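You operate a simulated robot arm through the tools that you are given. There is no shell and no other tool. Be economical: measure what you need, move in short steps, check, and stop when the job is done.

You run a simulated two-armed robot. Do the job below in one go: nothing can be reset, and whatever is moved stays where it is left.

Task
On the black cabinet, fold the grey cloth in half.

The check looks at the end state, three seconds after you hand in, the way a careful person would. Anything else that was tipped, shoved, dropped, spilled or broken makes it a failure. Flat cloth is picked up by pressing the open fingertips on it (5 to 10 N) and closing them slowly along it; thin cloth reads only 2 to 8 mm in the jaws.

Robot
Two 6-joint arms with two-finger parallel grippers on one trunk, on a base that drives. Base frame: it is fixed to the floor where the robot stands at the start and does not move with it; the origin is under the middle of the robot, x ahead of it, y to its left, z up. Lengths are in mm, angles in rad, forces in N, time in s.
The left shoulder is at the start at [-77, 177, 832], the right one opposite. With the tool pointing down near the work surface each hand reaches from about 100 to 700 mm from the robot's upright axis, wherever it stands, measured 20 degrees to its own side. Places, roughly: black cabinet [500, 200, 900]. Payload 1.57 kg a hand.
The TCP of each hand is the grasp point between the finger pads, 30 mm short of the fingertips. In the tool frame z runs along the fingers and y along their closing line. Largest opening 80 mm; finger width 17, thickness 12; the body of the gripper, 40 by 82 mm, starts 80 mm behind the TCP.
Orientation is that of the tool frame in the base frame, as a unit quaternion [x, y, z, w]. With the fingers straight down and closing along the base's y, the tool's x points along the base's -x, its y along +y and its z along -z.

Tools
- The arms move only by the tool send_rows. It takes "left_commands", "right_commands" or both (then of equal length, played together; a hand with none holds still); each is a list of rows, each a list of 3 entries, a list of its own where there are three numbers: the turn, a rotation vector about the base's x, y, z in units of 5 degrees (1.0 is 5 degrees), then the shift along the base's x, y, z in units of 40 mm (1.0 is 40 mm), then the opening in per cent of the stroke, from 0 (shut) to 100 (fully open). In form: [[[rx, ry, rz], [dx, dy, dz], hand], ...]. A call has 1 to 8 rows; each row shifts and turns the commanded pose from where the row before left it. A call with a number of a shift or a turn outside -1 to 1 is refused whole. Rows are played at 5 a second. More than 50 mm and 0.15 rad between two rows, or a gripper value outside its range, and nothing of the call is played. A pose out of reach is approached as far as the arm can. The call stops where the force on the tool passes 40 N (or 10 N more than at its start, if that is more) or the arm is blocked; 0.2 s more then pass. Each finger travels about 72 mm/s and halts on what it meets, pressing with about 33 N; the grip force reading is that of the motor and also rises with nothing between the fingers. The clock runs only during rows and for 0.2 s after the last one: add rows that do not move to give the fingers time. It gives the time, the measured TCP pose, the force on the tool (base axes), the opening and the grip force at its end, in the units of the frame above (readings bear some noise), with the torque about the TCP (base axes, N m) and any sound that the robot's microphone picked up.
- Cameras (640 x 400 px; columns grow to the right, rows downward): "scene" is now at [28.8, 35.5, 1553.8]; the picture's right is [0.45, -0.89, 0.00], its down [-0.68, -0.34, -0.65] and it looks along [0.58, 0.29, -0.76] (base axes); focal length 276 px, centre (320, 200). "left" rides on the left gripper at [72, 7, -122] in its tool frame; the picture's right is [-0.09, 1.00, 0.00], its down [-0.84, -0.08, -0.54] and it looks along [-0.54, -0.05, 0.84] (tool axes); focal length 238 px, centre (320, 200). "right" rides on the right gripper at [72, -7, -122] in its tool frame; the picture's right is [0.09, 1.00, 0.00], its down [-0.84, 0.08, -0.54] and it looks along [-0.54, 0.05, 0.84] (tool axes); focal length 238 px, centre (320, 200). There is no depth. A picture from a camera that has moved, and an enlarged one, comes with that camera's place and axes in the base frame and with its lens.
- capture(camera): a new picture of that camera. The clock stands still meanwhile.
- lift_body(by): slides the trunk up (or, below 0, down) by that many mm; the arms and the scene camera ride with it, the base frame stays. It gives what a move gives, with no picture.
- base_move(legs): drives the robot by 1 to 6 legs, each [ahead, left, turn to the left] in mm, mm and rad, along the robot's own axes; the way and the turn of a leg run together, so that a leg with both is an arc; at most 1500 mm and 3.142 rad a leg. The arms and the cameras ride along, it lands a little off, and it stops where it bumps. It gives what a move gives.
- pan_tilt(pan, tilt): turns the head with the scene camera to pan (to the left, within 2.496 rad either way) and tilt (down, from -0.506 to 1.204), counted from straight ahead of the robot. It gives what a move gives.
- enlarge(camera, box): a new picture of the part [left, top, right, bottom] of that camera's present view, enlarged. The clock stands still meanwhile.
- finish_job(): hands the job in; it is judged then, once.

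Work in short steps. Places have to be worked out from the pictures, the camera data and where the tool is seen: move nearer, look again, correct. Check each grasp and each placing, and mend what went wrong. You have 120 turns and 108 pictures in all, those below and enlarged ones among them. Open the grippers and draw the arms clear of the work before you hand the job in, unless the task says otherwise; then end with one line.

The tools are called after "Call:" by a JSON object that holds its "api" and its "payload". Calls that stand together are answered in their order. send_rows: Moves the arms, as the interface text tells. Its arguments: {"type":"object","properties":{"left_commands":{"type":"array","items":{"type":"array"}},"right_commands":{"type":"array","items":{"type":"array"}}},"required":[]} The other tools are called the same way: lift_body (by) slides the trunk up or down; base_move (legs) drives the base; pan_tilt (pan, tilt) turns the head that bears the scene camera; capture (camera) takes a picture; enlarge (camera, box) takes an enlarged picture of a part of a camera's view; finish_job () hands the job in.

At the start:

```text
time: 0.0
left_ee_pos: [486.1, 312.5, 1142.3]
left_tool_rot: [0.0, 1.0, 0.0, 0.0]
left_contact_force: [0.1, 0.7, 1.1]
left_wrist_torque: [0.01, 0.01, 0.02]
left_grip_width: 80.1
left_grasp_force: 0.1
right_ee_pos: [409.2, -59.3, 1155.3]
right_tool_rot: [0.001, 1.0, 0.0, 0.0]
right_contact_force: [0.1, 0.7, -0.1]
right_wrist_torque: [0.02, 0.02, 0.0]
right_grip_width: 80.1
right_grasp_force: 0.1
trunk travel left (down, up): [-275.0, 53.0]
robot x, y, heading: [-1.0, -0.8, -0.002]
head pan, tilt: [0.466, 0.862]
```

scene: 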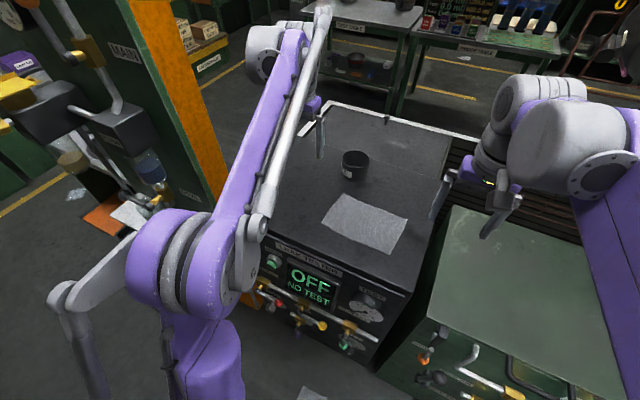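
right: 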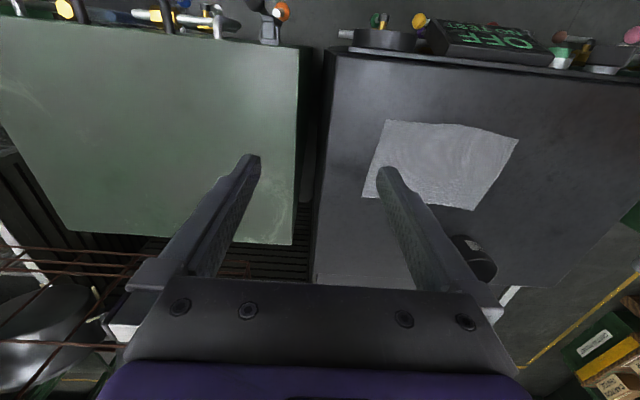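
left: 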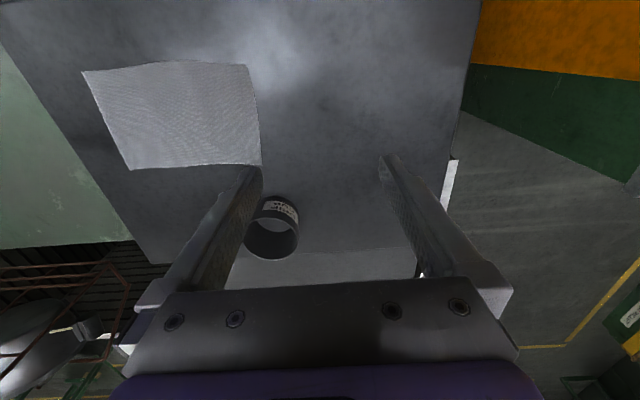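

The cloth lies on the cabinet, with a cup behind it. I look closer to measure its corners.

Call:
{"api": "enlarge", "payload": {"camera": "scene", "box": [260, 100, 460, 280]}}

```text
2.22 times, centred on (360, 190) of scene
camera zoom: at [28.8, 35.5, 1553.8], right [0.45, -0.89, 0.0], down [-0.68, -0.34, -0.65], along [0.58, 0.29, -0.76], focal length 613 px, centre (231, 222)
```

zoom: 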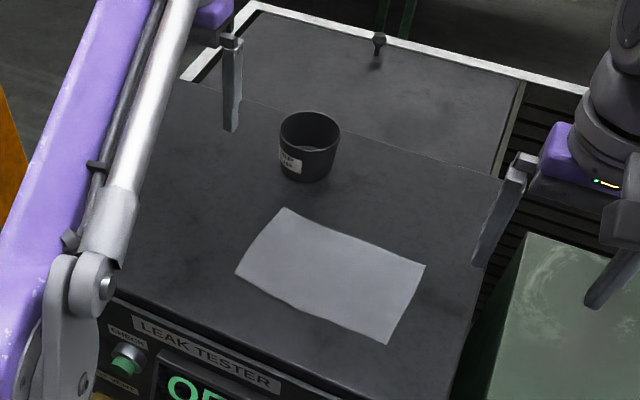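

Triangulating the scene and left views puts the surface at z≈940. The cloth corners come out near (417,32), (428,230), (555,216) and (545,23), with the cup near (616,213). I plan to pinch the near edge with both hands, jaws closing along x, and fold it to the far edge. I begin turning and moving the hands over.

Call:
{"api": "send_rows", "payload": {"left_commands": [[[0, 0, -0.78], [-0.061, -0.104, -0.06], 60], [[0, 0, -0.78], [-0.061, -0.104, -0.06], 60], [[0, 0, -0.78], [-0.061, -0.104, -0.06], 60], [[0, 0, -0.78], [-0.061, -0.104, -0.06], 60], [[0, 0, -0.78], [-0.061, -0.104, -0.06], 60], [[0, 0, -0.78], [-0.061, -0.104, -0.06], 60], [[0, 0, -0.78], [-0.061, -0.104, -0.06], 60], [[0, 0, -0.78], [-0.061, -0.104, -0.06], 60]], "right_commands": [[[0, 0, 0.72], [0.009, 0.114, -0.06], 60], [[0, 0, 0.72], [0.009, 0.114, -0.06], 60], [[0, 0, 0.72], [0.009, 0.114, -0.06], 60], [[0, 0, 0.72], [0.009, 0.114, -0.06], 60], [[0, 0, 0.72], [0.009, 0.114, -0.06], 60], [[0, 0, 0.72], [0.009, 0.114, -0.06], 60], [[0, 0, 0.72], [0.009, 0.114, -0.06], 60], [[0, 0, 0.72], [0.009, 0.114, -0.06], 60]]}}

```text
time: 1.8
left_ee_pos: [467.3, 277.5, 1123.2]
left_tool_rot: [0.269, 0.963, 0.001, 0.0]
left_contact_force: [0.1, 0.6, 0.0]
left_wrist_torque: [-0.03, 0.02, -0.02]
left_grip_width: 48.0
left_grasp_force: 0.0
right_ee_pos: [413.7, -21.6, 1136.8]
right_tool_rot: [-0.249, 0.968, 0.0, 0.0]
right_contact_force: [-0.2, 0.4, -0.3]
right_wrist_torque: [-0.01, -0.02, 0.03]
right_grip_width: 48.0
right_grasp_force: 0.0
trunk travel left (down, up): [-275.0, 53.0]
robot x, y, heading: [-2.8, -2.1, -0.002]
head pan, tilt: [0.466, 0.862]
```

Tracking well; I continue the same motion.

Call:
{"api": "send_rows", "payload": {"left_commands": [[[0, 0, -0.78], [-0.061, -0.104, -0.06], 60], [[0, 0, -0.78], [-0.061, -0.104, -0.06], 60], [[0, 0, -0.78], [-0.061, -0.104, -0.06], 60], [[0, 0, -0.78], [-0.061, -0.104, -0.06], 60], [[0, 0, -0.78], [-0.061, -0.104, -0.06], 60], [[0, 0, -0.78], [-0.061, -0.104, -0.06], 60], [[0, 0, -0.78], [-0.061, -0.104, -0.06], 60], [[0, 0, -0.78], [-0.061, -0.104, -0.06], 60]], "right_commands": [[[0, 0, 0.72], [0.009, 0.114, -0.06], 60], [[0, 0, 0.72], [0.009, 0.114, -0.06], 60], [[0, 0, 0.72], [0.009, 0.114, -0.06], 60], [[0, 0, 0.72], [0.009, 0.114, -0.06], 60], [[0, 0, 0.72], [0.009, 0.114, -0.06], 60], [[0, 0, 0.72], [0.009, 0.114, -0.06], 60], [[0, 0, 0.72], [0.009, 0.114, -0.06], 60], [[0, 0, 0.72], [0.009, 0.114, -0.06], 60]]}}

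Call:
{"api": "send_rows", "payload": {"left_commands": [[[0, 0, -0.78], [-0.061, -0.104, -0.06], 60], [[0, 0, -0.78], [-0.061, -0.104, -0.06], 60], [[0, 0, -0.78], [-0.061, -0.104, -0.06], 60], [[0, 0, -0.78], [-0.061, -0.104, -0.06], 60], [[0, 0, -0.78], [-0.061, -0.104, -0.06], 60], [[0, 0, -0.78], [-0.061, -0.104, -0.06], 60], [[0, 0, -0.78], [-0.061, -0.104, -0.06], 60], [[0, 0, -0.78], [-0.061, -0.104, -0.06], 60]], "right_commands": [[[0, 0, 0.72], [0.009, 0.114, -0.06], 60], [[0, 0, 0.72], [0.009, 0.114, -0.06], 60], [[0, 0, 0.72], [0.009, 0.114, -0.06], 60], [[0, 0, 0.72], [0.009, 0.114, -0.06], 60], [[0, 0, 0.72], [0.009, 0.114, -0.06], 60], [[0, 0, 0.72], [0.009, 0.114, -0.06], 60], [[0, 0, 0.72], [0.009, 0.114, -0.06], 60], [[0, 0, 0.72], [0.009, 0.114, -0.06], 60]]}}

Call:
{"api": "capture", "payload": {"camera": "scene"}}

Call:
{"api": "capture", "payload": {"camera": "left"}}

Call:
{"api": "capture", "payload": {"camera": "right"}}

```text
time: 3.6
left_ee_pos: [447.2, 244.3, 1102.3]
left_tool_rot: [0.519, 0.855, 0.0, 0.001]
left_contact_force: [-0.6, 0.0, 0.5]
left_wrist_torque: [-0.01, -0.02, 0.01]
left_grip_width: 48.2
left_grasp_force: 0.1
right_ee_pos: [415.3, 14.1, 1116.4]
right_tool_rot: [-0.482, 0.876, 0.0, 0.0]
right_contact_force: [0.6, 0.0, -0.3]
right_wrist_torque: [0.0, 0.0, -0.03]
right_grip_width: 48.1
right_grasp_force: 0.0
trunk travel left (down, up): [-275.0, 53.0]
robot x, y, heading: [-1.1, 0.2, -0.006]
head pan, tilt: [0.466, 0.862]
```

```text
time: 5.4
left_ee_pos: [428.7, 210.1, 1082.6]
left_tool_rot: [0.729, 0.685, 0.0, 0.0]
left_contact_force: [-0.1, -0.1, -0.7]
left_wrist_torque: [0.02, -0.01, -0.01]
left_grip_width: 48.1
left_grasp_force: 0.1
right_ee_pos: [419.1, 51.4, 1099.1]
right_tool_rot: [-0.685, 0.728, 0.0, 0.0]
right_contact_force: [-0.7, 1.1, -0.3]
right_wrist_torque: [0.02, -0.03, -0.01]
right_grip_width: 47.9
right_grasp_force: 0.1
trunk travel left (down, up): [-275.0, 53.0]
robot x, y, heading: [-1.0, -4.1, -0.003]
head pan, tilt: [0.466, 0.862]
```

```text
103 pictures are left
camera scene: at [28.8, 35.6, 1553.8], right [0.45, -0.89, 0.0], down [-0.68, -0.34, -0.65], along [0.58, 0.29, -0.76], focal length 276 px, centre (320, 200)
```

scene: 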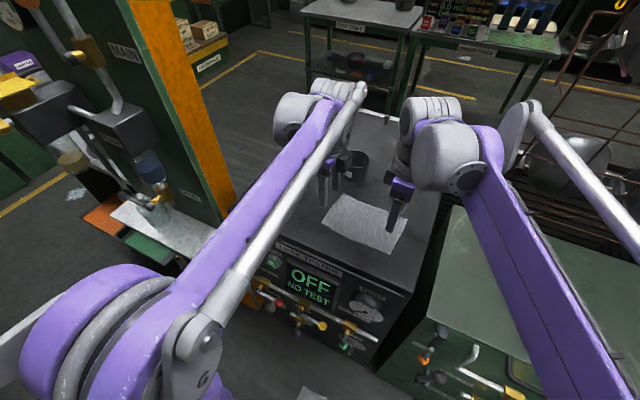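

```text
102 pictures are left
camera left: at [440.8, 282.4, 1206.1], right [0.99, -0.16, 0.0], down [-0.13, -0.83, 0.54], along [-0.08, -0.54, -0.84], focal length 238 px, centre (320, 200)
```

left: 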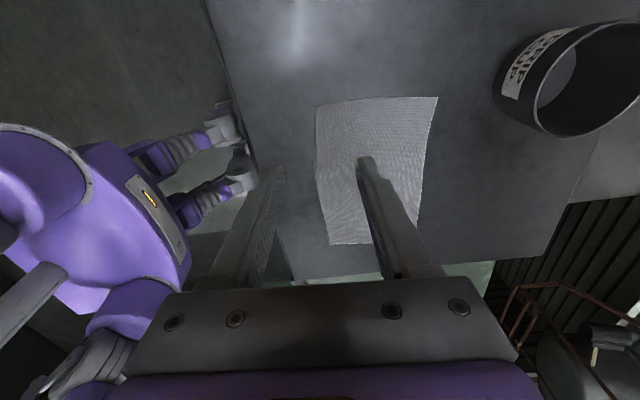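

```text
101 pictures are left
camera right: at [420.4, -21.4, 1220.4], right [-1.0, -0.03, 0.0], down [-0.03, 0.84, 0.54], along [-0.02, 0.54, -0.84], focal length 238 px, centre (320, 200)
```

right: 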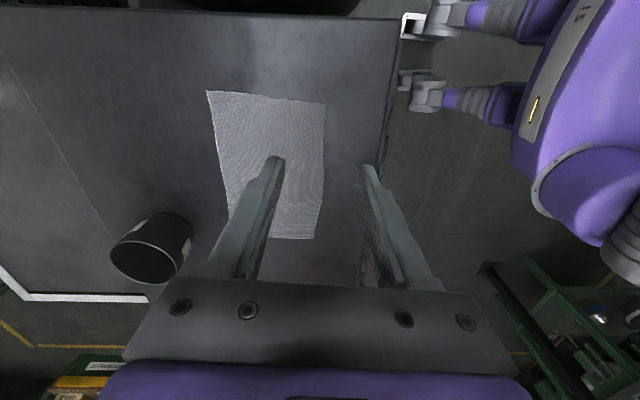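

Views agree: near edge at x≈426 (y=212) and x≈419 (y=50), surface ≈940. I lower both to about 15 mm above contact with a 30 mm gap.

Call:
{"api": "send_rows", "payload": {"left_commands": [[[0, 0, 0], [0, 0, -0.6], 38], [[0, 0, 0], [-0.03, 0.02, -0.6], 38], [[0, 0, 0], [0, 0, -0.6], 38], [[0, 0, 0], [0, 0, -0.6], 38], [[0, 0, 0], [0, 0, 0], 38]], "right_commands": [[[0, 0, 0], [0, 0, -0.7], 38], [[0, 0, 0], [0, 0, -0.7], 38], [[0, 0, 0], [0, 0, -0.7], 38], [[0, 0, 0], [0, 0, -0.7], 38], [[0, 0, 0], [0, 0, 0], 38]]}}

Call:
{"api": "capture", "payload": {"camera": "left"}}

Call:
{"api": "capture", "payload": {"camera": "right"}}

```text
time: 6.6
left_ee_pos: [427.5, 210.5, 986.4]
left_tool_rot: [0.729, 0.684, 0.0, 0.0]
left_contact_force: [0.8, 0.3, 0.5]
left_wrist_torque: [0.01, -0.01, -0.02]
left_grip_width: 30.4
left_grasp_force: 0.1
right_ee_pos: [418.1, 50.1, 986.1]
right_tool_rot: [-0.685, 0.729, 0.0, 0.0]
right_contact_force: [-0.1, 0.1, 0.2]
right_wrist_torque: [-0.02, -0.02, -0.02]
right_grip_width: 30.3
right_grasp_force: 0.0
trunk travel left (down, up): [-275.0, 53.0]
robot x, y, heading: [2.4, -0.5, -0.002]
head pan, tilt: [0.466, 0.862]
```

```text
100 pictures are left
camera left: at [439.6, 282.8, 1109.6], right [0.99, -0.15, 0.0], down [-0.13, -0.83, 0.54], along [-0.08, -0.54, -0.84], focal length 238 px, centre (320, 200)
```

left: 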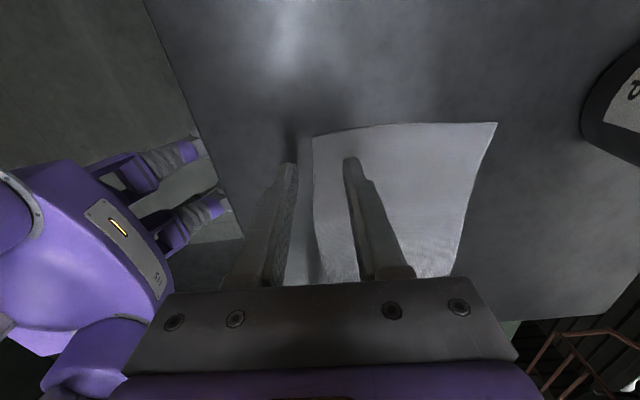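

```text
99 pictures are left
camera right: at [419.9, -21.7, 1109.1], right [-1.0, -0.03, 0.0], down [-0.02, 0.84, 0.54], along [-0.02, 0.54, -0.84], focal length 238 px, centre (320, 200)
```

right: 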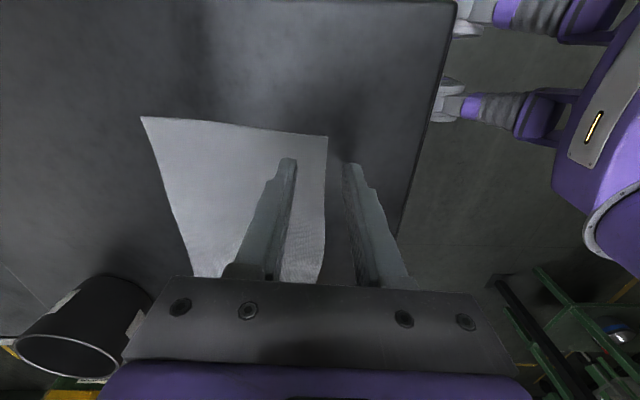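

Both hands straddle the edge as planned. I lower slowly toward contact.

Call:
{"api": "send_rows", "payload": {"left_commands": [[[0, 0, 0], [0, 0, -0.15], 38], [[0, 0, 0], [0, 0, -0.1], 38], [[0, 0, 0], [0, 0, -0.05], 38], [[0, 0, 0], [0, 0, 0], 38]], "right_commands": [[[0, 0, 0], [0, 0, -0.15], 38], [[0, 0, 0], [0, 0, -0.1], 38], [[0, 0, 0], [0, 0, -0.05], 38], [[0, 0, 0], [0, 0, 0], 38]]}}

```text
time: 7.6
left_ee_pos: [426.8, 211.6, 975.1]
left_tool_rot: [0.729, 0.685, 0.0, 0.0]
left_contact_force: [0.3, 0.2, -0.2]
left_wrist_torque: [-0.03, -0.02, 0.0]
left_grip_width: 30.4
left_grasp_force: 0.0
right_ee_pos: [419.2, 52.3, 974.7]
right_tool_rot: [-0.685, 0.729, 0.001, 0.0]
right_contact_force: [0.1, -0.4, -0.6]
right_wrist_torque: [0.02, 0.01, 0.04]
right_grip_width: 30.4
right_grasp_force: 0.0
trunk travel left (down, up): [-275.0, 53.0]
robot x, y, heading: [2.4, 0.5, 0.003]
head pan, tilt: [0.466, 0.862]
```

No contact yet; I go down another 4 mm.

Call:
{"api": "send_rows", "payload": {"left_commands": [[[0, 0, 0], [0, 0, -0.05], 38], [[0, 0, 0], [0, 0, -0.05], 38], [[0, 0, 0], [0, 0, 0], 38]], "right_commands": [[[0, 0, 0], [0, 0, -0.05], 38], [[0, 0, 0], [0, 0, -0.05], 38], [[0, 0, 0], [0, 0, 0], 38]]}}

```text
time: 8.4
left_ee_pos: [426.1, 212.5, 971.8]
left_tool_rot: [0.729, 0.684, 0.0, 0.0]
left_contact_force: [0.1, 0.5, 2.1]
left_wrist_torque: [0.0, -0.04, -0.03]
left_grip_width: 30.8
left_grasp_force: 0.1
right_ee_pos: [418.3, 51.4, 971.1]
right_tool_rot: [-0.684, 0.73, -0.001, 0.001]
right_contact_force: [0.6, 0.3, 11.5]
right_wrist_torque: [-0.08, -0.24, 0.0]
right_grip_width: 30.8
right_grasp_force: 0.5
trunk travel left (down, up): [-275.0, 53.0]
robot x, y, heading: [0.9, 4.0, -0.003]
head pan, tilt: [0.466, 0.862]
```

Right presses 11 N, left 2 N. I trim left down 1 mm and right up 0.4 mm.

Call:
{"api": "send_rows", "payload": {"left_commands": [[[0, 0, 0], [0, 0, -0.02], 38], [[0, 0, 0], [0, 0, 0], 38]], "right_commands": [[[0, 0, 0], [0, 0, 0.01], 38], [[0, 0, 0], [0, 0, 0], 38]]}}

```text
time: 9.0
left_ee_pos: [426.5, 211.8, 972.6]
left_tool_rot: [0.729, 0.685, 0.001, 0.0]
left_contact_force: [0.6, 0.7, 15.2]
left_wrist_torque: [0.08, -0.36, 0.05]
left_grip_width: 31.1
left_grasp_force: 0.4
right_ee_pos: [419.0, 50.8, 971.0]
right_tool_rot: [-0.684, 0.729, 0.0, 0.0]
right_contact_force: [-0.1, -0.4, 2.6]
right_wrist_torque: [0.0, -0.05, -0.02]
right_grip_width: 31.1
right_grasp_force: 0.6
trunk travel left (down, up): [-275.0, 53.0]
robot x, y, heading: [-1.4, 2.7, 0.0]
head pan, tilt: [0.466, 0.862]
```

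Stiff contact, so small trims, then I close slowly.

Call:
{"api": "send_rows", "payload": {"left_commands": [[[0, 0, 0], [0, 0, -0.0], 34], [[0, 0, 0], [0, 0, 0.01], 30], [[0, 0, 0], [0, 0, 0], 26], [[0, 0, 0], [0, 0, 0], 22]], "right_commands": [[[0, 0, 0], [0, 0, -0.006], 34], [[0, 0, 0], [0, 0, 0], 30], [[0, 0, 0], [0, 0, 0], 26], [[0, 0, 0], [0, 0, 0], 22]]}}

Call:
{"api": "capture", "payload": {"camera": "left"}}

Call:
{"api": "capture", "payload": {"camera": "right"}}

```text
time: 10.0
left_ee_pos: [425.0, 212.0, 973.1]
left_tool_rot: [0.73, 0.684, 0.0, 0.0]
left_contact_force: [-0.2, -0.4, 10.8]
left_wrist_torque: [0.04, -0.14, -0.01]
left_grip_width: 16.9
left_grasp_force: 0.1
right_ee_pos: [417.0, 50.7, 971.1]
right_tool_rot: [-0.685, 0.729, 0.0, 0.0]
right_contact_force: [-0.9, 0.2, 3.9]
right_wrist_torque: [-0.01, -0.07, 0.03]
right_grip_width: 17.5
right_grasp_force: 0.1
trunk travel left (down, up): [-275.0, 53.0]
robot x, y, heading: [-0.6, 2.3, -0.001]
head pan, tilt: [0.466, 0.862]
```

```text
98 pictures are left
camera left: at [438.3, 282.5, 1093.9], right [0.99, -0.15, 0.0], down [-0.13, -0.83, 0.54], along [-0.08, -0.54, -0.84], focal length 238 px, centre (320, 200)
```

left: 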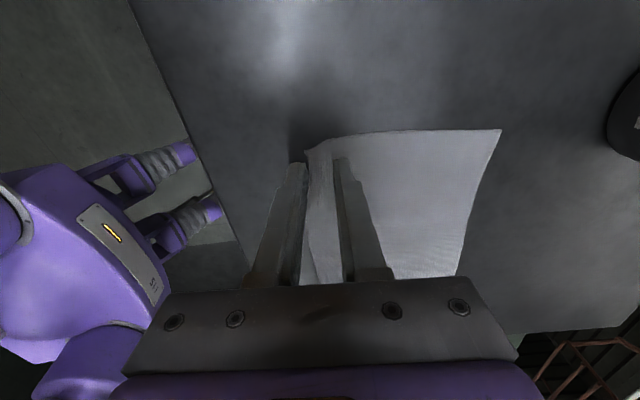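

```text
97 pictures are left
camera right: at [419.3, -21.6, 1093.5], right [-1.0, -0.03, 0.0], down [-0.03, 0.84, 0.54], along [-0.02, 0.54, -0.84], focal length 238 px, centre (320, 200)
```

right: 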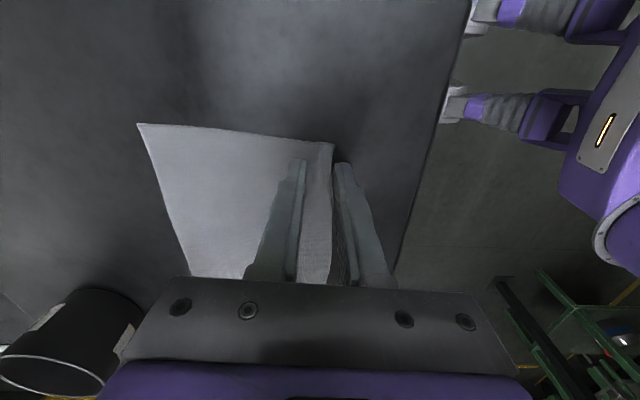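

The left cloth edge is bunching up between its jaws, and the right edge is following its inner finger. I press the right hand a touch harder and keep closing slowly.

Call:
{"api": "send_rows", "payload": {"left_commands": [[[0, 0, 0], [0, 0, 0], 18], [[0, 0, 0], [0, 0, 0], 14], [[0, 0, 0], [0, 0, 0], 10], [[0, 0, 0], [0, 0, 0], 6], [[0, 0, 0], [0, 0, 0], 2], [[0, 0, 0], [0, 0, 0], 0], [[0, 0, 0], [0, 0, 0], 0]], "right_commands": [[[0, 0, 0], [0, 0, -0.008], 18], [[0, 0, 0], [0, 0, 0], 14], [[0, 0, 0], [0, 0, 0], 10], [[0, 0, 0], [0, 0, 0], 6], [[0, 0, 0], [0, 0, 0], 2], [[0, 0, 0], [0, 0, 0], 0], [[0, 0, 0], [0, 0, 0], 0]]}}

Call:
{"api": "capture", "payload": {"camera": "left"}}

Call:
{"api": "capture", "payload": {"camera": "right"}}

```text
time: 11.6
left_ee_pos: [426.2, 210.5, 971.2]
left_tool_rot: [0.729, 0.685, 0.0, 0.001]
left_contact_force: [0.4, 0.1, 2.8]
left_wrist_torque: [0.01, -0.02, 0.01]
left_grip_width: 2.2
left_grasp_force: 23.7
right_ee_pos: [417.7, 51.2, 971.5]
right_tool_rot: [-0.685, 0.729, -0.001, 0.0]
right_contact_force: [1.3, 0.3, 18.2]
right_wrist_torque: [-0.08, -0.15, -0.01]
right_grip_width: 2.2
right_grasp_force: 24.0
trunk travel left (down, up): [-275.0, 53.0]
robot x, y, heading: [2.3, 2.3, 0.001]
head pan, tilt: [0.466, 0.862]
```

```text
96 pictures are left
camera left: at [438.7, 282.6, 1094.0], right [0.99, -0.15, 0.0], down [-0.13, -0.83, 0.54], along [-0.08, -0.54, -0.84], focal length 238 px, centre (320, 200)
```

left: 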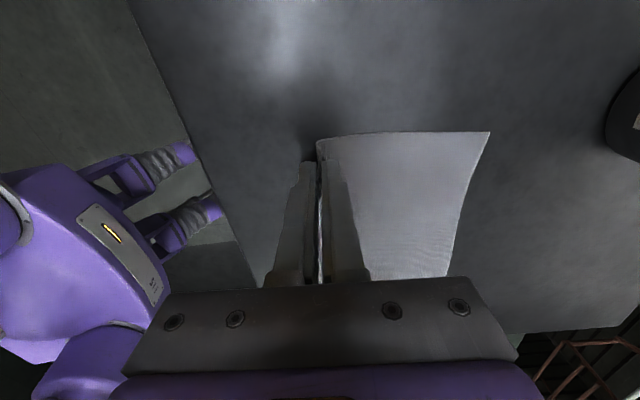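

```text
95 pictures are left
camera right: at [419.5, -21.4, 1093.4], right [-1.0, -0.03, 0.0], down [-0.03, 0.84, 0.54], along [-0.01, 0.54, -0.84], focal length 238 px, centre (320, 200)
```

right: 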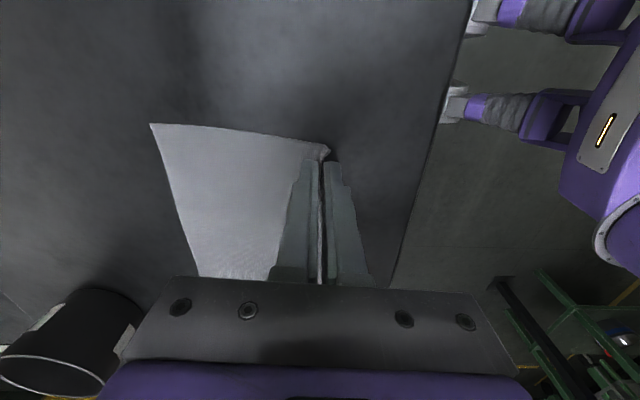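

Both jaws read 2.2 mm with the edge caught. I lift 32 mm while easing forward, then check.

Call:
{"api": "send_rows", "payload": {"left_commands": [[[0, 0, 0], [0.03, 0, 0.2], 0], [[0, 0, 0], [0.06, 0, 0.2], 0], [[0, 0, 0], [0.1, -0.01, 0.2], 0], [[0, 0, 0], [0.15, -0.01, 0.2], 0]], "right_commands": [[[0, 0, 0], [0.03, 0, 0.2], 0], [[0, 0, 0], [0.06, 0, 0.2], 0], [[0, 0, 0], [0.1, -0.01, 0.2], 0], [[0, 0, 0], [0.15, -0.01, 0.2], 0]]}}

Call:
{"api": "capture", "payload": {"camera": "left"}}

Call:
{"api": "capture", "payload": {"camera": "right"}}

Call:
{"api": "enlarge", "payload": {"camera": "scene", "box": [260, 100, 460, 280]}}

```text
time: 12.6
left_ee_pos: [441.1, 211.0, 1003.1]
left_tool_rot: [0.729, 0.685, 0.0, 0.0]
left_contact_force: [-0.3, -0.6, 0.1]
left_wrist_torque: [0.02, -0.02, 0.01]
left_grip_width: 2.1
left_grasp_force: 24.0
right_ee_pos: [433.1, 49.9, 1002.8]
right_tool_rot: [-0.685, 0.729, 0.0, 0.001]
right_contact_force: [0.3, -0.1, 0.4]
right_wrist_torque: [0.0, 0.02, 0.01]
right_grip_width: 1.9
right_grasp_force: 23.8
trunk travel left (down, up): [-275.0, 53.0]
robot x, y, heading: [3.9, -2.2, -0.002]
head pan, tilt: [0.466, 0.862]
```

```text
94 pictures are left
camera left: at [453.6, 282.1, 1125.5], right [0.99, -0.15, 0.0], down [-0.13, -0.83, 0.54], along [-0.08, -0.54, -0.84], focal length 238 px, centre (320, 200)
```

left: 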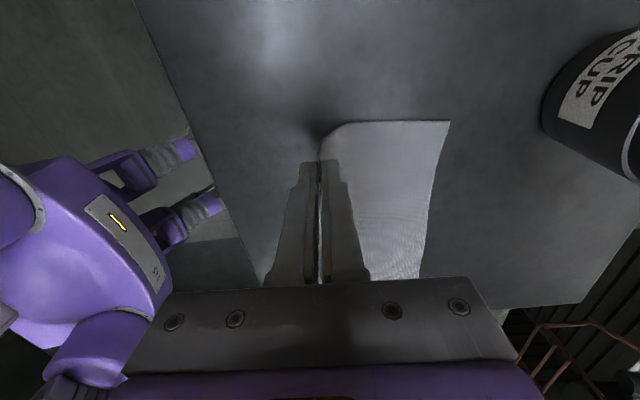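

```text
93 pictures are left
camera right: at [434.5, -22.2, 1124.9], right [-1.0, -0.03, 0.0], down [-0.02, 0.84, 0.54], along [-0.02, 0.54, -0.84], focal length 238 px, centre (320, 200)
```

right: 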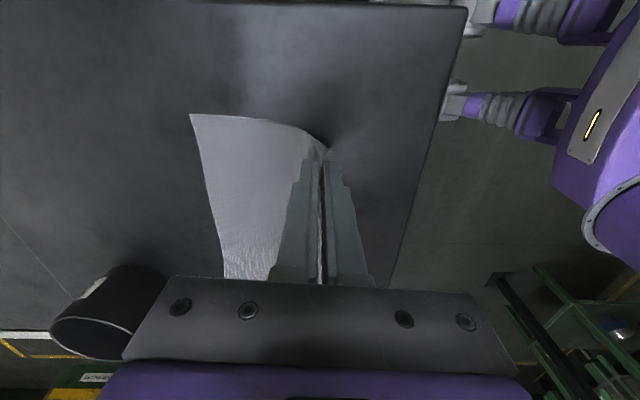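

```text
2.22 times, centred on (360, 190) of scene
camera zoom: at [29.1, 35.5, 1553.8], right [0.45, -0.89, 0.0], down [-0.68, -0.34, -0.65], along [0.58, 0.29, -0.76], focal length 613 px, centre (231, 222)
```

zoom: 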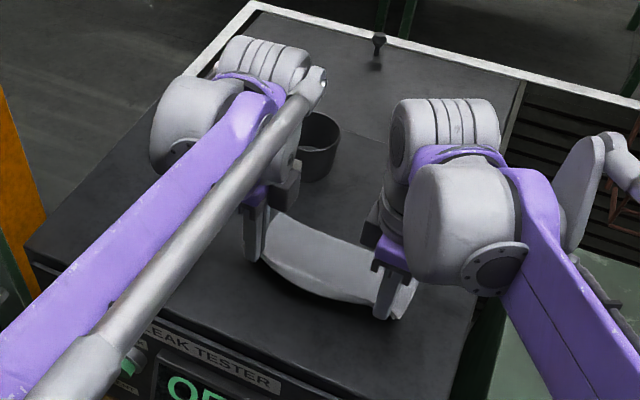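

Both corners are held. The far edge moved about 10 mm nearer, to A≈(545,219) and B≈(530,23). I carry the edge over in an arc towards it.

Call:
{"api": "send_rows", "payload": {"left_commands": [[[0, 0, 0], [0.3, -0.03, 0.25], 0], [[0, 0, 0], [0.35, -0.03, 0.2], 0], [[0, 0, 0], [0.4, -0.03, 0.1], 0], [[0, 0, 0], [0.4, -0.03, 0], 0], [[0, 0, 0], [0.35, -0.03, -0.15], 0], [[0, 0, 0], [0.3, -0.03, -0.3], 0], [[0, 0, 0], [0, 0, 0], 0]], "right_commands": [[[0, 0, 0], [0.3, -0.03, 0.25], 0], [[0, 0, 0], [0.35, -0.03, 0.2], 0], [[0, 0, 0], [0.4, -0.03, 0.1], 0], [[0, 0, 0], [0.4, -0.03, 0], 0], [[0, 0, 0], [0.35, -0.03, -0.15], 0], [[0, 0, 0], [0.3, -0.03, -0.3], 0], [[0, 0, 0], [0, 0, 0], 0]]}}

Call:
{"api": "capture", "payload": {"camera": "left"}}

Call:
{"api": "capture", "payload": {"camera": "right"}}

Call:
{"api": "enlarge", "payload": {"camera": "scene", "box": [260, 100, 460, 280]}}

```text
time: 14.2
left_ee_pos: [524.6, 204.9, 1007.4]
left_tool_rot: [0.729, 0.685, 0.0, 0.0]
left_contact_force: [-0.3, -0.6, -1.2]
left_wrist_torque: [0.0, 0.01, 0.01]
left_grip_width: 1.9
left_grasp_force: 23.8
right_ee_pos: [516.1, 43.5, 1007.2]
right_tool_rot: [-0.684, 0.729, 0.001, 0.0]
right_contact_force: [-0.7, -0.6, 0.3]
right_wrist_torque: [0.0, -0.02, 0.02]
right_grip_width: 2.2
right_grasp_force: 23.7
trunk travel left (down, up): [-275.0, 53.0]
robot x, y, heading: [1.8, -0.4, 0.001]
head pan, tilt: [0.466, 0.862]
```

```text
91 pictures are left
camera left: at [537.1, 275.7, 1129.8], right [0.99, -0.15, 0.0], down [-0.13, -0.83, 0.54], along [-0.08, -0.54, -0.84], focal length 238 px, centre (320, 200)
```

left: 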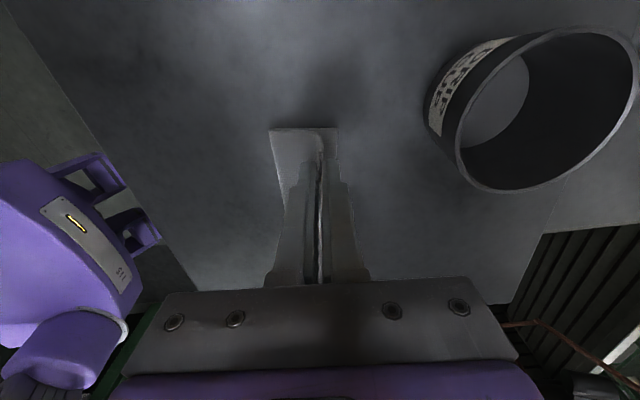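

```text
90 pictures are left
camera right: at [517.2, -29.1, 1128.9], right [-1.0, -0.03, 0.0], down [-0.03, 0.84, 0.54], along [-0.02, 0.54, -0.84], focal length 238 px, centre (320, 200)
```

right: 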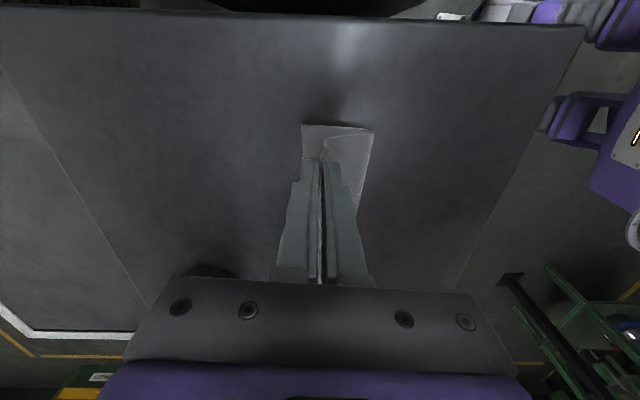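

```text
2.22 times, centred on (360, 190) of scene
camera zoom: at [28.1, 35.5, 1553.8], right [0.45, -0.89, 0.0], down [-0.68, -0.34, -0.65], along [0.58, 0.29, -0.76], focal length 613 px, centre (231, 222)
```

zoom: 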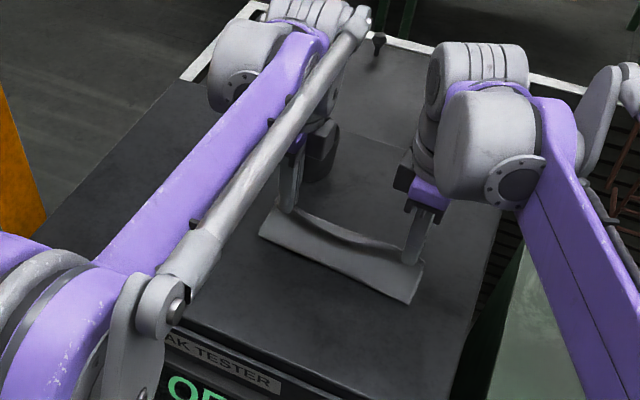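

The fold is forming well, with the far corners at (543,219) and (529,22). I bring the edge down onto the far edge.

Call:
{"api": "send_rows", "payload": {"left_commands": [[[0, 0, 0], [0.15, 0, -0.25], 0], [[0, 0, 0], [0.12, 0, -0.25], 0], [[0, 0, 0], [0.08, 0, -0.2], 0], [[0, 0, 0], [0, 0, -0.1], 0], [[0, 0, 0], [0, 0, 0], 0]], "right_commands": [[[0, 0, 0], [0.12, 0, -0.25], 0], [[0, 0, 0], [0.08, 0, -0.25], 0], [[0, 0, 0], [0.05, 0, -0.2], 0], [[0, 0, 0], [0, 0, -0.1], 0], [[0, 0, 0], [0, 0, 0], 0]]}}

Call:
{"api": "capture", "payload": {"camera": "left"}}

Call:
{"api": "capture", "payload": {"camera": "right"}}

```text
time: 15.4
left_ee_pos: [539.3, 202.2, 975.1]
left_tool_rot: [0.729, 0.684, 0.0, 0.0]
left_contact_force: [0.7, -0.1, 0.1]
left_wrist_torque: [0.01, -0.03, 0.02]
left_grip_width: 2.3
left_grasp_force: 23.8
right_ee_pos: [527.6, 41.9, 974.3]
right_tool_rot: [-0.684, 0.729, 0.001, 0.0]
right_contact_force: [0.3, -0.1, -0.2]
right_wrist_torque: [-0.02, -0.02, 0.01]
right_grip_width: 2.0
right_grasp_force: 23.2
trunk travel left (down, up): [-275.0, 53.0]
robot x, y, heading: [-1.7, 2.4, 0.001]
head pan, tilt: [0.466, 0.862]
```

```text
88 pictures are left
camera left: at [551.6, 274.8, 1097.3], right [0.99, -0.15, 0.0], down [-0.13, -0.83, 0.54], along [-0.08, -0.54, -0.84], focal length 238 px, centre (320, 200)
```

left: 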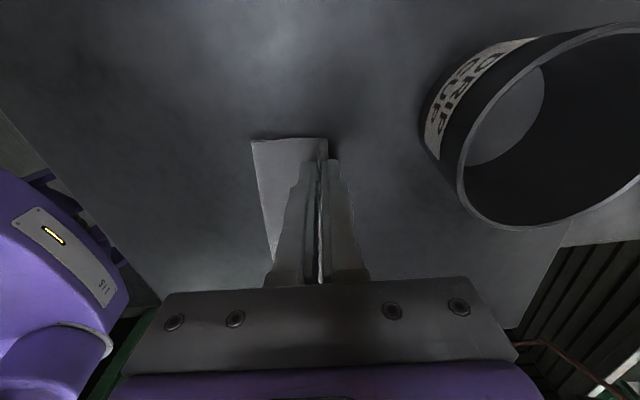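

```text
87 pictures are left
camera right: at [528.1, -29.2, 1096.6], right [-1.0, -0.03, 0.0], down [-0.02, 0.84, 0.54], along [-0.02, 0.54, -0.84], focal length 238 px, centre (320, 200)
```

right: 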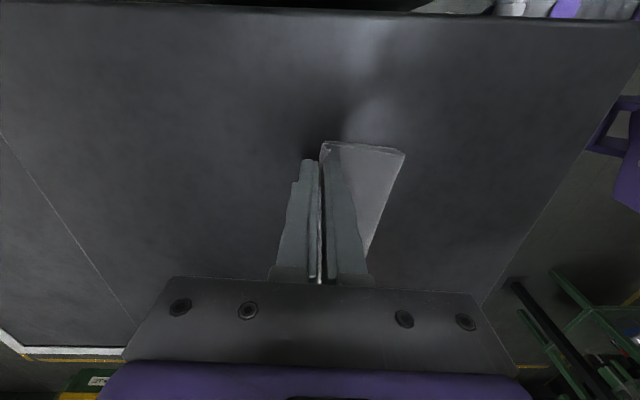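

The top edge sits on the far edge at both corners. I open slightly, then lift straight up.

Call:
{"api": "send_rows", "payload": {"left_commands": [[[0, 0, 0], [0, 0, 0], 5], [[0, 0, 0], [0, 0, 0], 10], [[0, 0, 0], [0, 0, 0], 18], [[0, 0, 0], [0, 0, 0.15], 18], [[0, 0, 0], [0, 0, 0.4], 18], [[0, 0, 0], [0, 0, 0.9], 18], [[0, 0, 0], [0, 0, 0.9], 18]], "right_commands": [[[0, 0, 0], [0, 0, 0], 5], [[0, 0, 0], [0, 0, 0], 10], [[0, 0, 0], [0, 0, 0], 18], [[0, 0, 0], [0, 0, 0.15], 18], [[0, 0, 0], [0, 0, 0.4], 18], [[0, 0, 0], [0, 0, 0.9], 18], [[0, 0, 0], [0, 0, 0.9], 18]]}}

Call:
{"api": "capture", "payload": {"camera": "left"}}

Call:
{"api": "capture", "payload": {"camera": "right"}}

Call:
{"api": "enlarge", "payload": {"camera": "scene", "box": [300, 140, 440, 260]}}

```text
time: 17.0
left_ee_pos: [538.5, 203.5, 1070.6]
left_tool_rot: [0.729, 0.685, 0.0, 0.0]
left_contact_force: [0.0, 0.0, -0.5]
left_wrist_torque: [-0.02, -0.01, 0.03]
left_grip_width: 14.3
left_grasp_force: 0.1
right_ee_pos: [527.3, 44.1, 1068.6]
right_tool_rot: [-0.685, 0.729, -0.001, 0.0]
right_contact_force: [-0.2, -0.9, -0.1]
right_wrist_torque: [0.0, -0.01, -0.03]
right_grip_width: 14.6
right_grasp_force: 0.0
trunk travel left (down, up): [-275.0, 53.0]
robot x, y, heading: [-1.4, -1.2, 0.001]
head pan, tilt: [0.466, 0.862]
```

```text
86 pictures are left
camera left: at [550.6, 274.6, 1192.4], right [0.99, -0.15, 0.0], down [-0.13, -0.83, 0.54], along [-0.08, -0.54, -0.84], focal length 238 px, centre (320, 200)
```

left: 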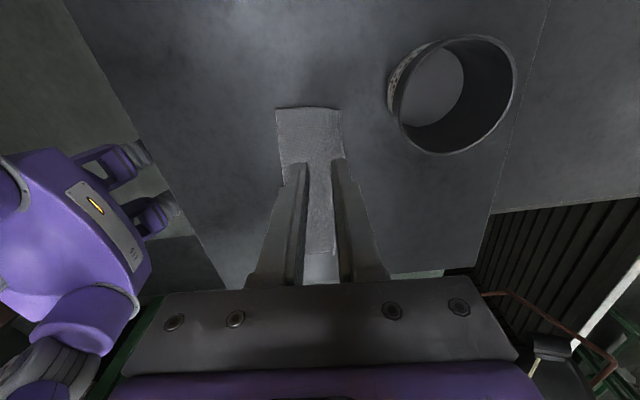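

```text
85 pictures are left
camera right: at [528.9, -28.4, 1191.0], right [-1.0, -0.03, 0.0], down [-0.03, 0.84, 0.54], along [-0.02, 0.54, -0.84], focal length 238 px, centre (320, 200)
```

right: 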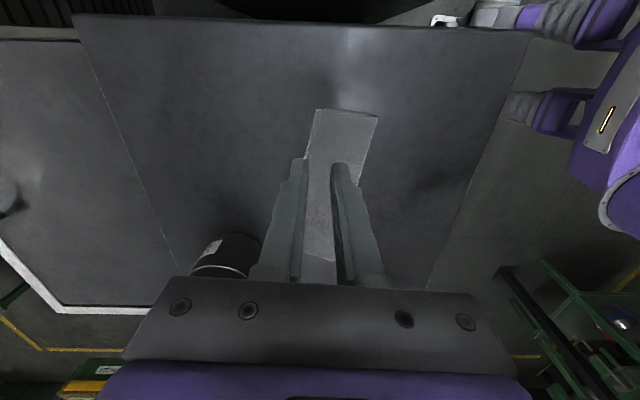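

```text
3.33 times, centred on (370, 200) of scene
camera zoom: at [28.6, 35.5, 1553.8], right [0.45, -0.89, 0.0], down [-0.68, -0.34, -0.65], along [0.58, 0.29, -0.76], focal length 919 px, centre (153, 200)
```

zoom: 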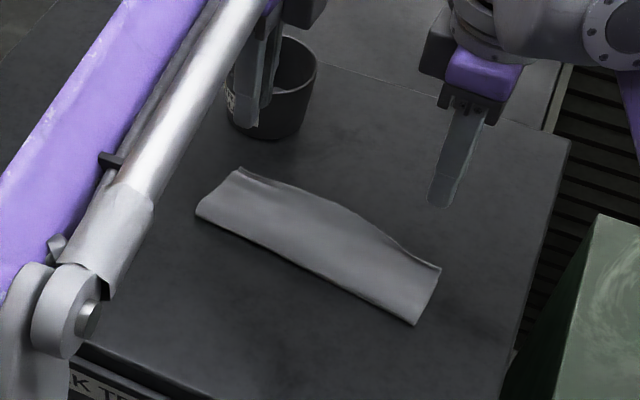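

The cloth is folded and lying nearly flat. I draw the arms up and aside for a clear look.

Call:
{"api": "send_rows", "payload": {"left_commands": [[[0, 0, 0], [0, 0, 0.9], 18], [[0, 0, 0], [-0.5, 0.6, 0.5], 40], [[0, 0, 0], [-0.8, 0.9, 0], 60], [[0, 0, 0], [-0.8, 0.9, 0], 60], [[0, 0, 0], [-0.8, 0.9, 0], 60], [[0, 0, 0], [-0.5, 0.9, 0], 60]], "right_commands": [[[0, 0, 0], [0, 0, 0.9], 18], [[0, 0, 0], [-0.5, -0.6, 0.5], 40], [[0, 0, 0], [-0.8, -0.9, 0], 60], [[0, 0, 0], [-0.8, -0.9, 0], 60], [[0, 0, 0], [-0.8, -0.9, 0], 60], [[0, 0, 0], [-0.5, -0.9, 0], 60]]}}

Call:
{"api": "capture", "payload": {"camera": "scene"}}

Call:
{"api": "enlarge", "payload": {"camera": "scene", "box": [300, 140, 440, 260]}}

Call:
{"api": "capture", "payload": {"camera": "left"}}

```text
time: 18.4
left_ee_pos: [402.4, 372.3, 1126.2]
left_tool_rot: [0.729, 0.685, 0.001, 0.0]
left_contact_force: [0.4, 0.6, 0.2]
left_wrist_torque: [-0.02, -0.04, -0.01]
left_grip_width: 47.9
left_grasp_force: 0.0
right_ee_pos: [389.9, -126.0, 1124.6]
right_tool_rot: [-0.684, 0.73, 0.0, 0.0]
right_contact_force: [-0.2, -0.3, 0.3]
right_wrist_torque: [0.02, -0.02, -0.01]
right_grip_width: 48.3
right_grasp_force: 0.0
trunk travel left (down, up): [-275.0, 53.0]
robot x, y, heading: [-2.5, 1.6, -0.0]
head pan, tilt: [0.466, 0.862]
```

```text
83 pictures are left
camera scene: at [28.0, 35.7, 1553.8], right [0.45, -0.89, 0.0], down [-0.68, -0.34, -0.65], along [0.58, 0.29, -0.76], focal length 276 px, centre (320, 200)
```

scene: 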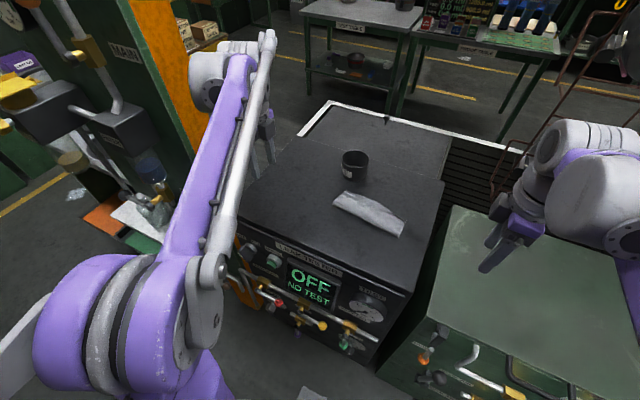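

```text
3.33 times, centred on (370, 200) of scene
camera zoom: at [28.0, 35.7, 1553.8], right [0.45, -0.89, 0.0], down [-0.68, -0.34, -0.65], along [0.58, 0.29, -0.76], focal length 919 px, centre (153, 200)
```

zoom: 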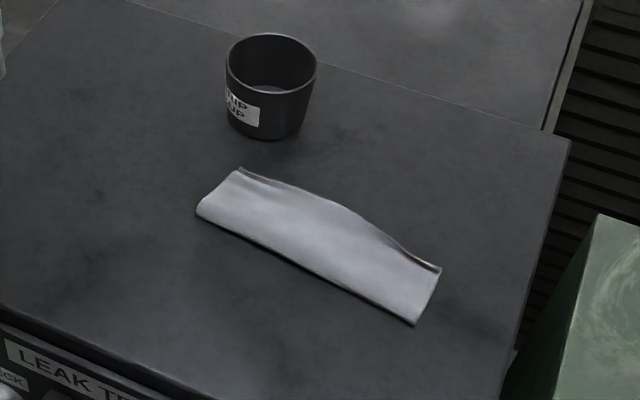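

```text
81 pictures are left
camera left: at [414.3, 443.5, 1248.6], right [0.99, -0.15, 0.0], down [-0.13, -0.83, 0.54], along [-0.08, -0.54, -0.84], focal length 238 px, centre (320, 200)
```

left: 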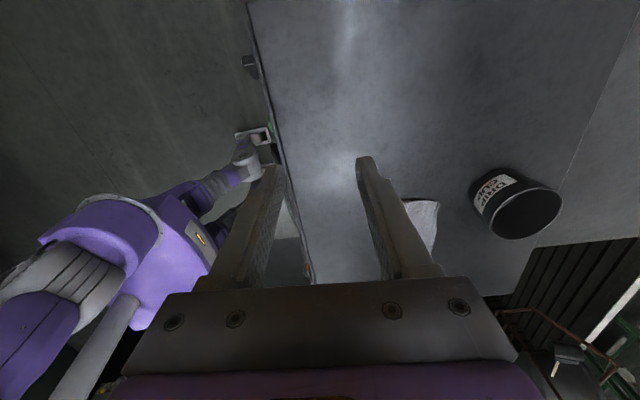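

The fold looks sound. I zoom in to judge the far edge and flatness.

Call:
{"api": "enlarge", "payload": {"camera": "scene", "box": [335, 170, 411, 240]}}

```text
5.71 times, centred on (373, 205) of scene
camera zoom: at [28.0, 35.7, 1553.8], right [0.45, -0.89, 0.0], down [-0.68, -0.34, -0.65], along [0.58, 0.29, -0.76], focal length 1576 px, centre (17, 171)
```

zoom: 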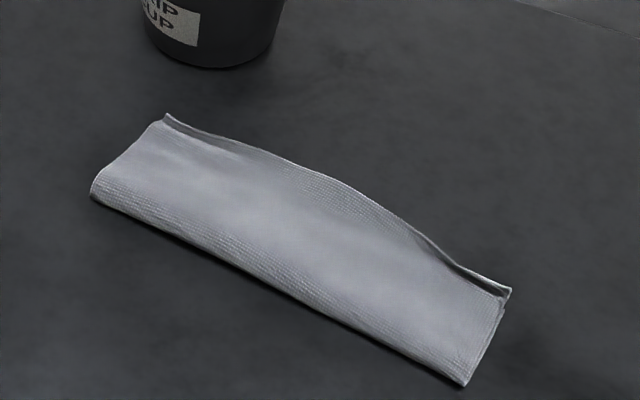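

The middle of the top edge appears to reach beyond the bottom edge, or to be arched. I bring the right hand's camera over for a top view.

Call:
{"api": "send_rows", "payload": {"right_commands": [[[0, 0, 0], [0.2, 0.8, 0], 18], [[0, 0, 0], [0.2, 0.8, 0], 18], [[0, 0, 0], [0.2, 0.8, 0], 18], [[0, 0, 0], [0.2, 0.8, 0], 18], [[0, 0, 0], [0.2, 0.8, 0], 18]]}}

Call:
{"api": "capture", "payload": {"camera": "right"}}

Call:
{"api": "enlarge", "payload": {"camera": "right", "box": [160, 50, 340, 180]}}

```text
time: 19.6
left_ee_pos: [403.4, 372.8, 1124.6]
left_tool_rot: [0.73, 0.684, -0.001, 0.001]
left_contact_force: [0.8, -0.5, 0.1]
left_wrist_torque: [0.0, -0.01, 0.04]
left_grip_width: 48.1
left_grasp_force: 0.0
right_ee_pos: [431.6, 36.1, 1122.5]
right_tool_rot: [-0.684, 0.729, 0.0, 0.0]
right_contact_force: [-1.1, 0.6, 0.3]
right_wrist_torque: [-0.03, -0.05, -0.04]
right_grip_width: 14.5
right_grasp_force: 0.1
trunk travel left (down, up): [-275.0, 53.0]
robot x, y, heading: [3.6, 0.8, -0.002]
head pan, tilt: [0.466, 0.862]
```

```text
79 pictures are left
camera right: at [432.1, -36.4, 1245.3], right [-1.0, -0.03, 0.0], down [-0.02, 0.84, 0.54], along [-0.02, 0.54, -0.84], focal length 238 px, centre (320, 200)
```

right: 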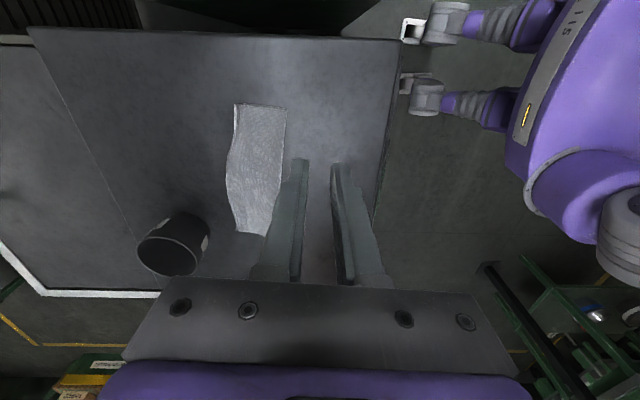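

```text
3.08 times, centred on (250, 115) of right
camera zoom: at [432.1, -36.4, 1245.3], right [-1.0, -0.03, 0.0], down [-0.02, 0.84, 0.54], along [-0.02, 0.54, -0.84], focal length 733 px, centre (535, 462)
```

zoom: 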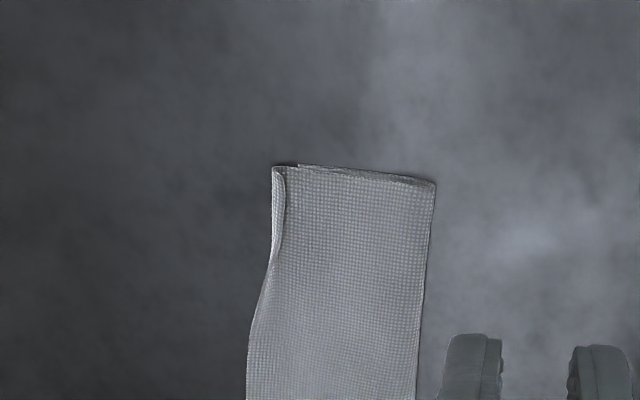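

The top layer's middle overshoots the bottom edge by about 20 mm, and its corner tips are curled back about 7 mm. I tidy it by withdrawing the right hand and bringing the closed left hand over the middle of the overhang.

Call:
{"api": "send_rows", "payload": {"left_commands": [[[0, 0, 0], [0.55, -0.92, 0], 0], [[0, 0, 0], [0.55, -0.92, 0], 0], [[0, 0, 0], [0.55, -0.92, 0], 0], [[0, 0, 0], [0.55, -0.92, 0], 0], [[0, 0, 0], [0.55, -0.92, 0], 0], [[0, 0, 0], [0.55, -0.92, 0], 0], [[0, 0, 0], [0.55, -0.92, 0], 0], [[0, 0, 0], [0, 0, -0.8], 0]], "right_commands": [[[0, 0, 0], [-0.2, -0.9, 0], 18], [[0, 0, 0], [-0.2, -0.9, 0], 18], [[0, 0, 0], [-0.2, -0.9, 0], 18], [[0, 0, 0], [-0.2, -0.9, 0], 18], [[0, 0, 0], [-0.2, -0.9, 0], 18], [[0, 0, 0], [0, -0.5, 0], 18], [[0, 0, 0], [0, 0, 0], 18], [[0, 0, 0], [0, 0, 0], 18]]}}

Call:
{"api": "send_rows", "payload": {"left_commands": [[[0, 0, 0], [0, 0, -0.9], 0], [[0, 0, 0], [0, 0, -0.9], 0], [[0, 0, 0], [0, 0, -0.6], 0], [[0, 0, 0], [0, 0, 0], 0]]}}

Call:
{"api": "capture", "payload": {"camera": "left"}}

Call:
{"api": "enlarge", "payload": {"camera": "scene", "box": [320, 150, 430, 250]}}

```text
time: 21.4
left_ee_pos: [556.6, 113.3, 1092.3]
left_tool_rot: [0.729, 0.684, 0.001, 0.0]
left_contact_force: [0.1, -0.6, -0.4]
left_wrist_torque: [-0.06, 0.0, 0.01]
left_grip_width: 0.1
left_grasp_force: 21.2
right_ee_pos: [388.1, -163.2, 1124.6]
right_tool_rot: [-0.685, 0.728, 0.0, -0.001]
right_contact_force: [0.1, 0.8, -1.4]
right_wrist_torque: [-0.03, -0.01, 0.02]
right_grip_width: 14.4
right_grasp_force: 0.0
trunk travel left (down, up): [-275.0, 53.0]
robot x, y, heading: [1.7, 2.9, 0.0]
head pan, tilt: [0.466, 0.862]
```

```text
time: 22.4
left_ee_pos: [557.1, 115.1, 996.1]
left_tool_rot: [0.729, 0.685, 0.0, -0.001]
left_contact_force: [0.7, 0.6, 0.1]
left_wrist_torque: [-0.03, 0.03, -0.02]
left_grip_width: 0.0
left_grasp_force: 22.0
right_ee_pos: [389.8, -165.3, 1124.1]
right_tool_rot: [-0.685, 0.729, 0.001, -0.001]
right_contact_force: [0.4, 1.1, 0.1]
right_wrist_torque: [-0.02, 0.02, -0.01]
right_grip_width: 14.5
right_grasp_force: 0.2
trunk travel left (down, up): [-275.0, 53.0]
robot x, y, heading: [3.2, -0.1, 0.0]
head pan, tilt: [0.466, 0.862]
```

```text
77 pictures are left
camera left: at [569.6, 185.7, 1119.6], right [0.99, -0.15, 0.0], down [-0.13, -0.83, 0.54], along [-0.08, -0.54, -0.84], focal length 238 px, centre (320, 200)
```

left: 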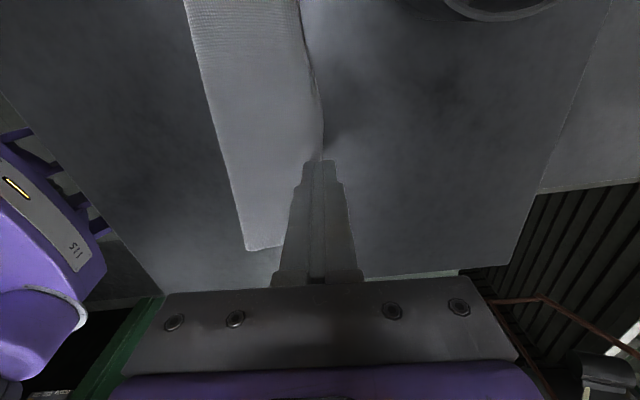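

```text
4.00 times, centred on (375, 200) of scene
camera zoom: at [28.7, 35.6, 1553.8], right [0.45, -0.89, 0.0], down [-0.68, -0.34, -0.65], along [0.58, 0.29, -0.76], focal length 1103 px, centre (100, 200)
```

zoom: 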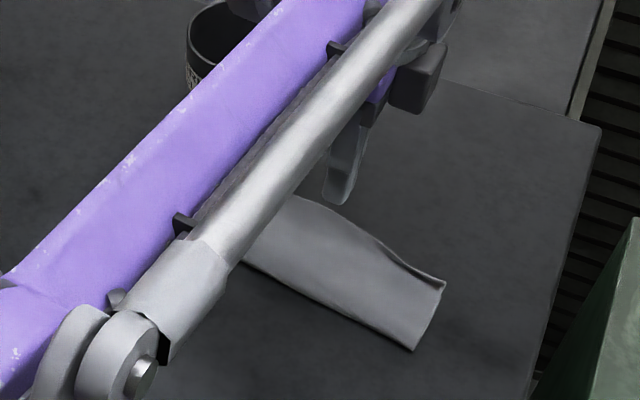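

The edge at the middle is at x≈562, right under the closed tips. I lower gently to contact.

Call:
{"api": "send_rows", "payload": {"left_commands": [[[0, 0, 0], [0, 0, -0.4], 0], [[0, 0, 0], [0, 0, -0.13], 0], [[0, 0, 0], [0, 0, -0.06], 0], [[0, 0, 0], [0, 0, 0], 0]]}}

```text
time: 23.4
left_ee_pos: [557.3, 113.1, 972.9]
left_tool_rot: [0.729, 0.684, 0.0, 0.0]
left_contact_force: [-0.8, 0.3, -0.7]
left_wrist_torque: [-0.04, 0.01, -0.01]
left_grip_width: 0.1
left_grasp_force: 21.6
right_ee_pos: [389.8, -164.8, 1122.9]
right_tool_rot: [-0.684, 0.729, 0.001, 0.0]
right_contact_force: [0.1, 0.8, 0.1]
right_wrist_torque: [-0.01, 0.0, -0.02]
right_grip_width: 14.2
right_grasp_force: 0.0
trunk travel left (down, up): [-275.0, 53.0]
robot x, y, heading: [1.0, -2.1, -0.004]
head pan, tilt: [0.466, 0.862]
```

Not touching yet; down another 1.4 mm.

Call:
{"api": "send_rows", "payload": {"left_commands": [[[0, 0, 0], [0, 0, -0.02], 0], [[0, 0, 0], [0, 0, -0.015], 0], [[0, 0, 0], [0, 0, 0], 0]]}}

```text
time: 24.2
left_ee_pos: [556.3, 114.5, 972.5]
left_tool_rot: [0.729, 0.685, 0.0, 0.0]
left_contact_force: [-0.1, -0.1, -0.2]
left_wrist_torque: [0.01, 0.01, 0.02]
left_grip_width: 0.0
left_grasp_force: 21.5
right_ee_pos: [389.5, -163.9, 1123.5]
right_tool_rot: [-0.685, 0.729, 0.0, 0.0]
right_contact_force: [0.3, -0.3, 0.5]
right_wrist_torque: [-0.02, -0.02, 0.02]
right_grip_width: 14.3
right_grasp_force: 0.1
trunk travel left (down, up): [-275.0, 53.0]
robot x, y, heading: [-2.3, 2.5, 0.004]
head pan, tilt: [0.466, 0.862]
```

Still free; another 1 mm.

Call:
{"api": "send_rows", "payload": {"left_commands": [[[0, 0, 0], [0, 0, -0.025], 0], [[0, 0, 0], [0, 0, 0], 0]]}}

```text
time: 24.8
left_ee_pos: [556.7, 115.0, 972.3]
left_tool_rot: [0.729, 0.684, 0.0, 0.0]
left_contact_force: [0.1, 0.3, 2.9]
left_wrist_torque: [0.01, 0.0, -0.02]
left_grip_width: 0.0
left_grasp_force: 21.1
right_ee_pos: [389.2, -165.3, 1123.6]
right_tool_rot: [-0.684, 0.729, 0.0, 0.0]
right_contact_force: [-0.3, 0.3, 0.2]
right_wrist_torque: [0.0, -0.04, 0.01]
right_grip_width: 14.2
right_grasp_force: 0.0
trunk travel left (down, up): [-275.0, 53.0]
robot x, y, heading: [-3.4, 3.7, 0.001]
head pan, tilt: [0.466, 0.862]
```

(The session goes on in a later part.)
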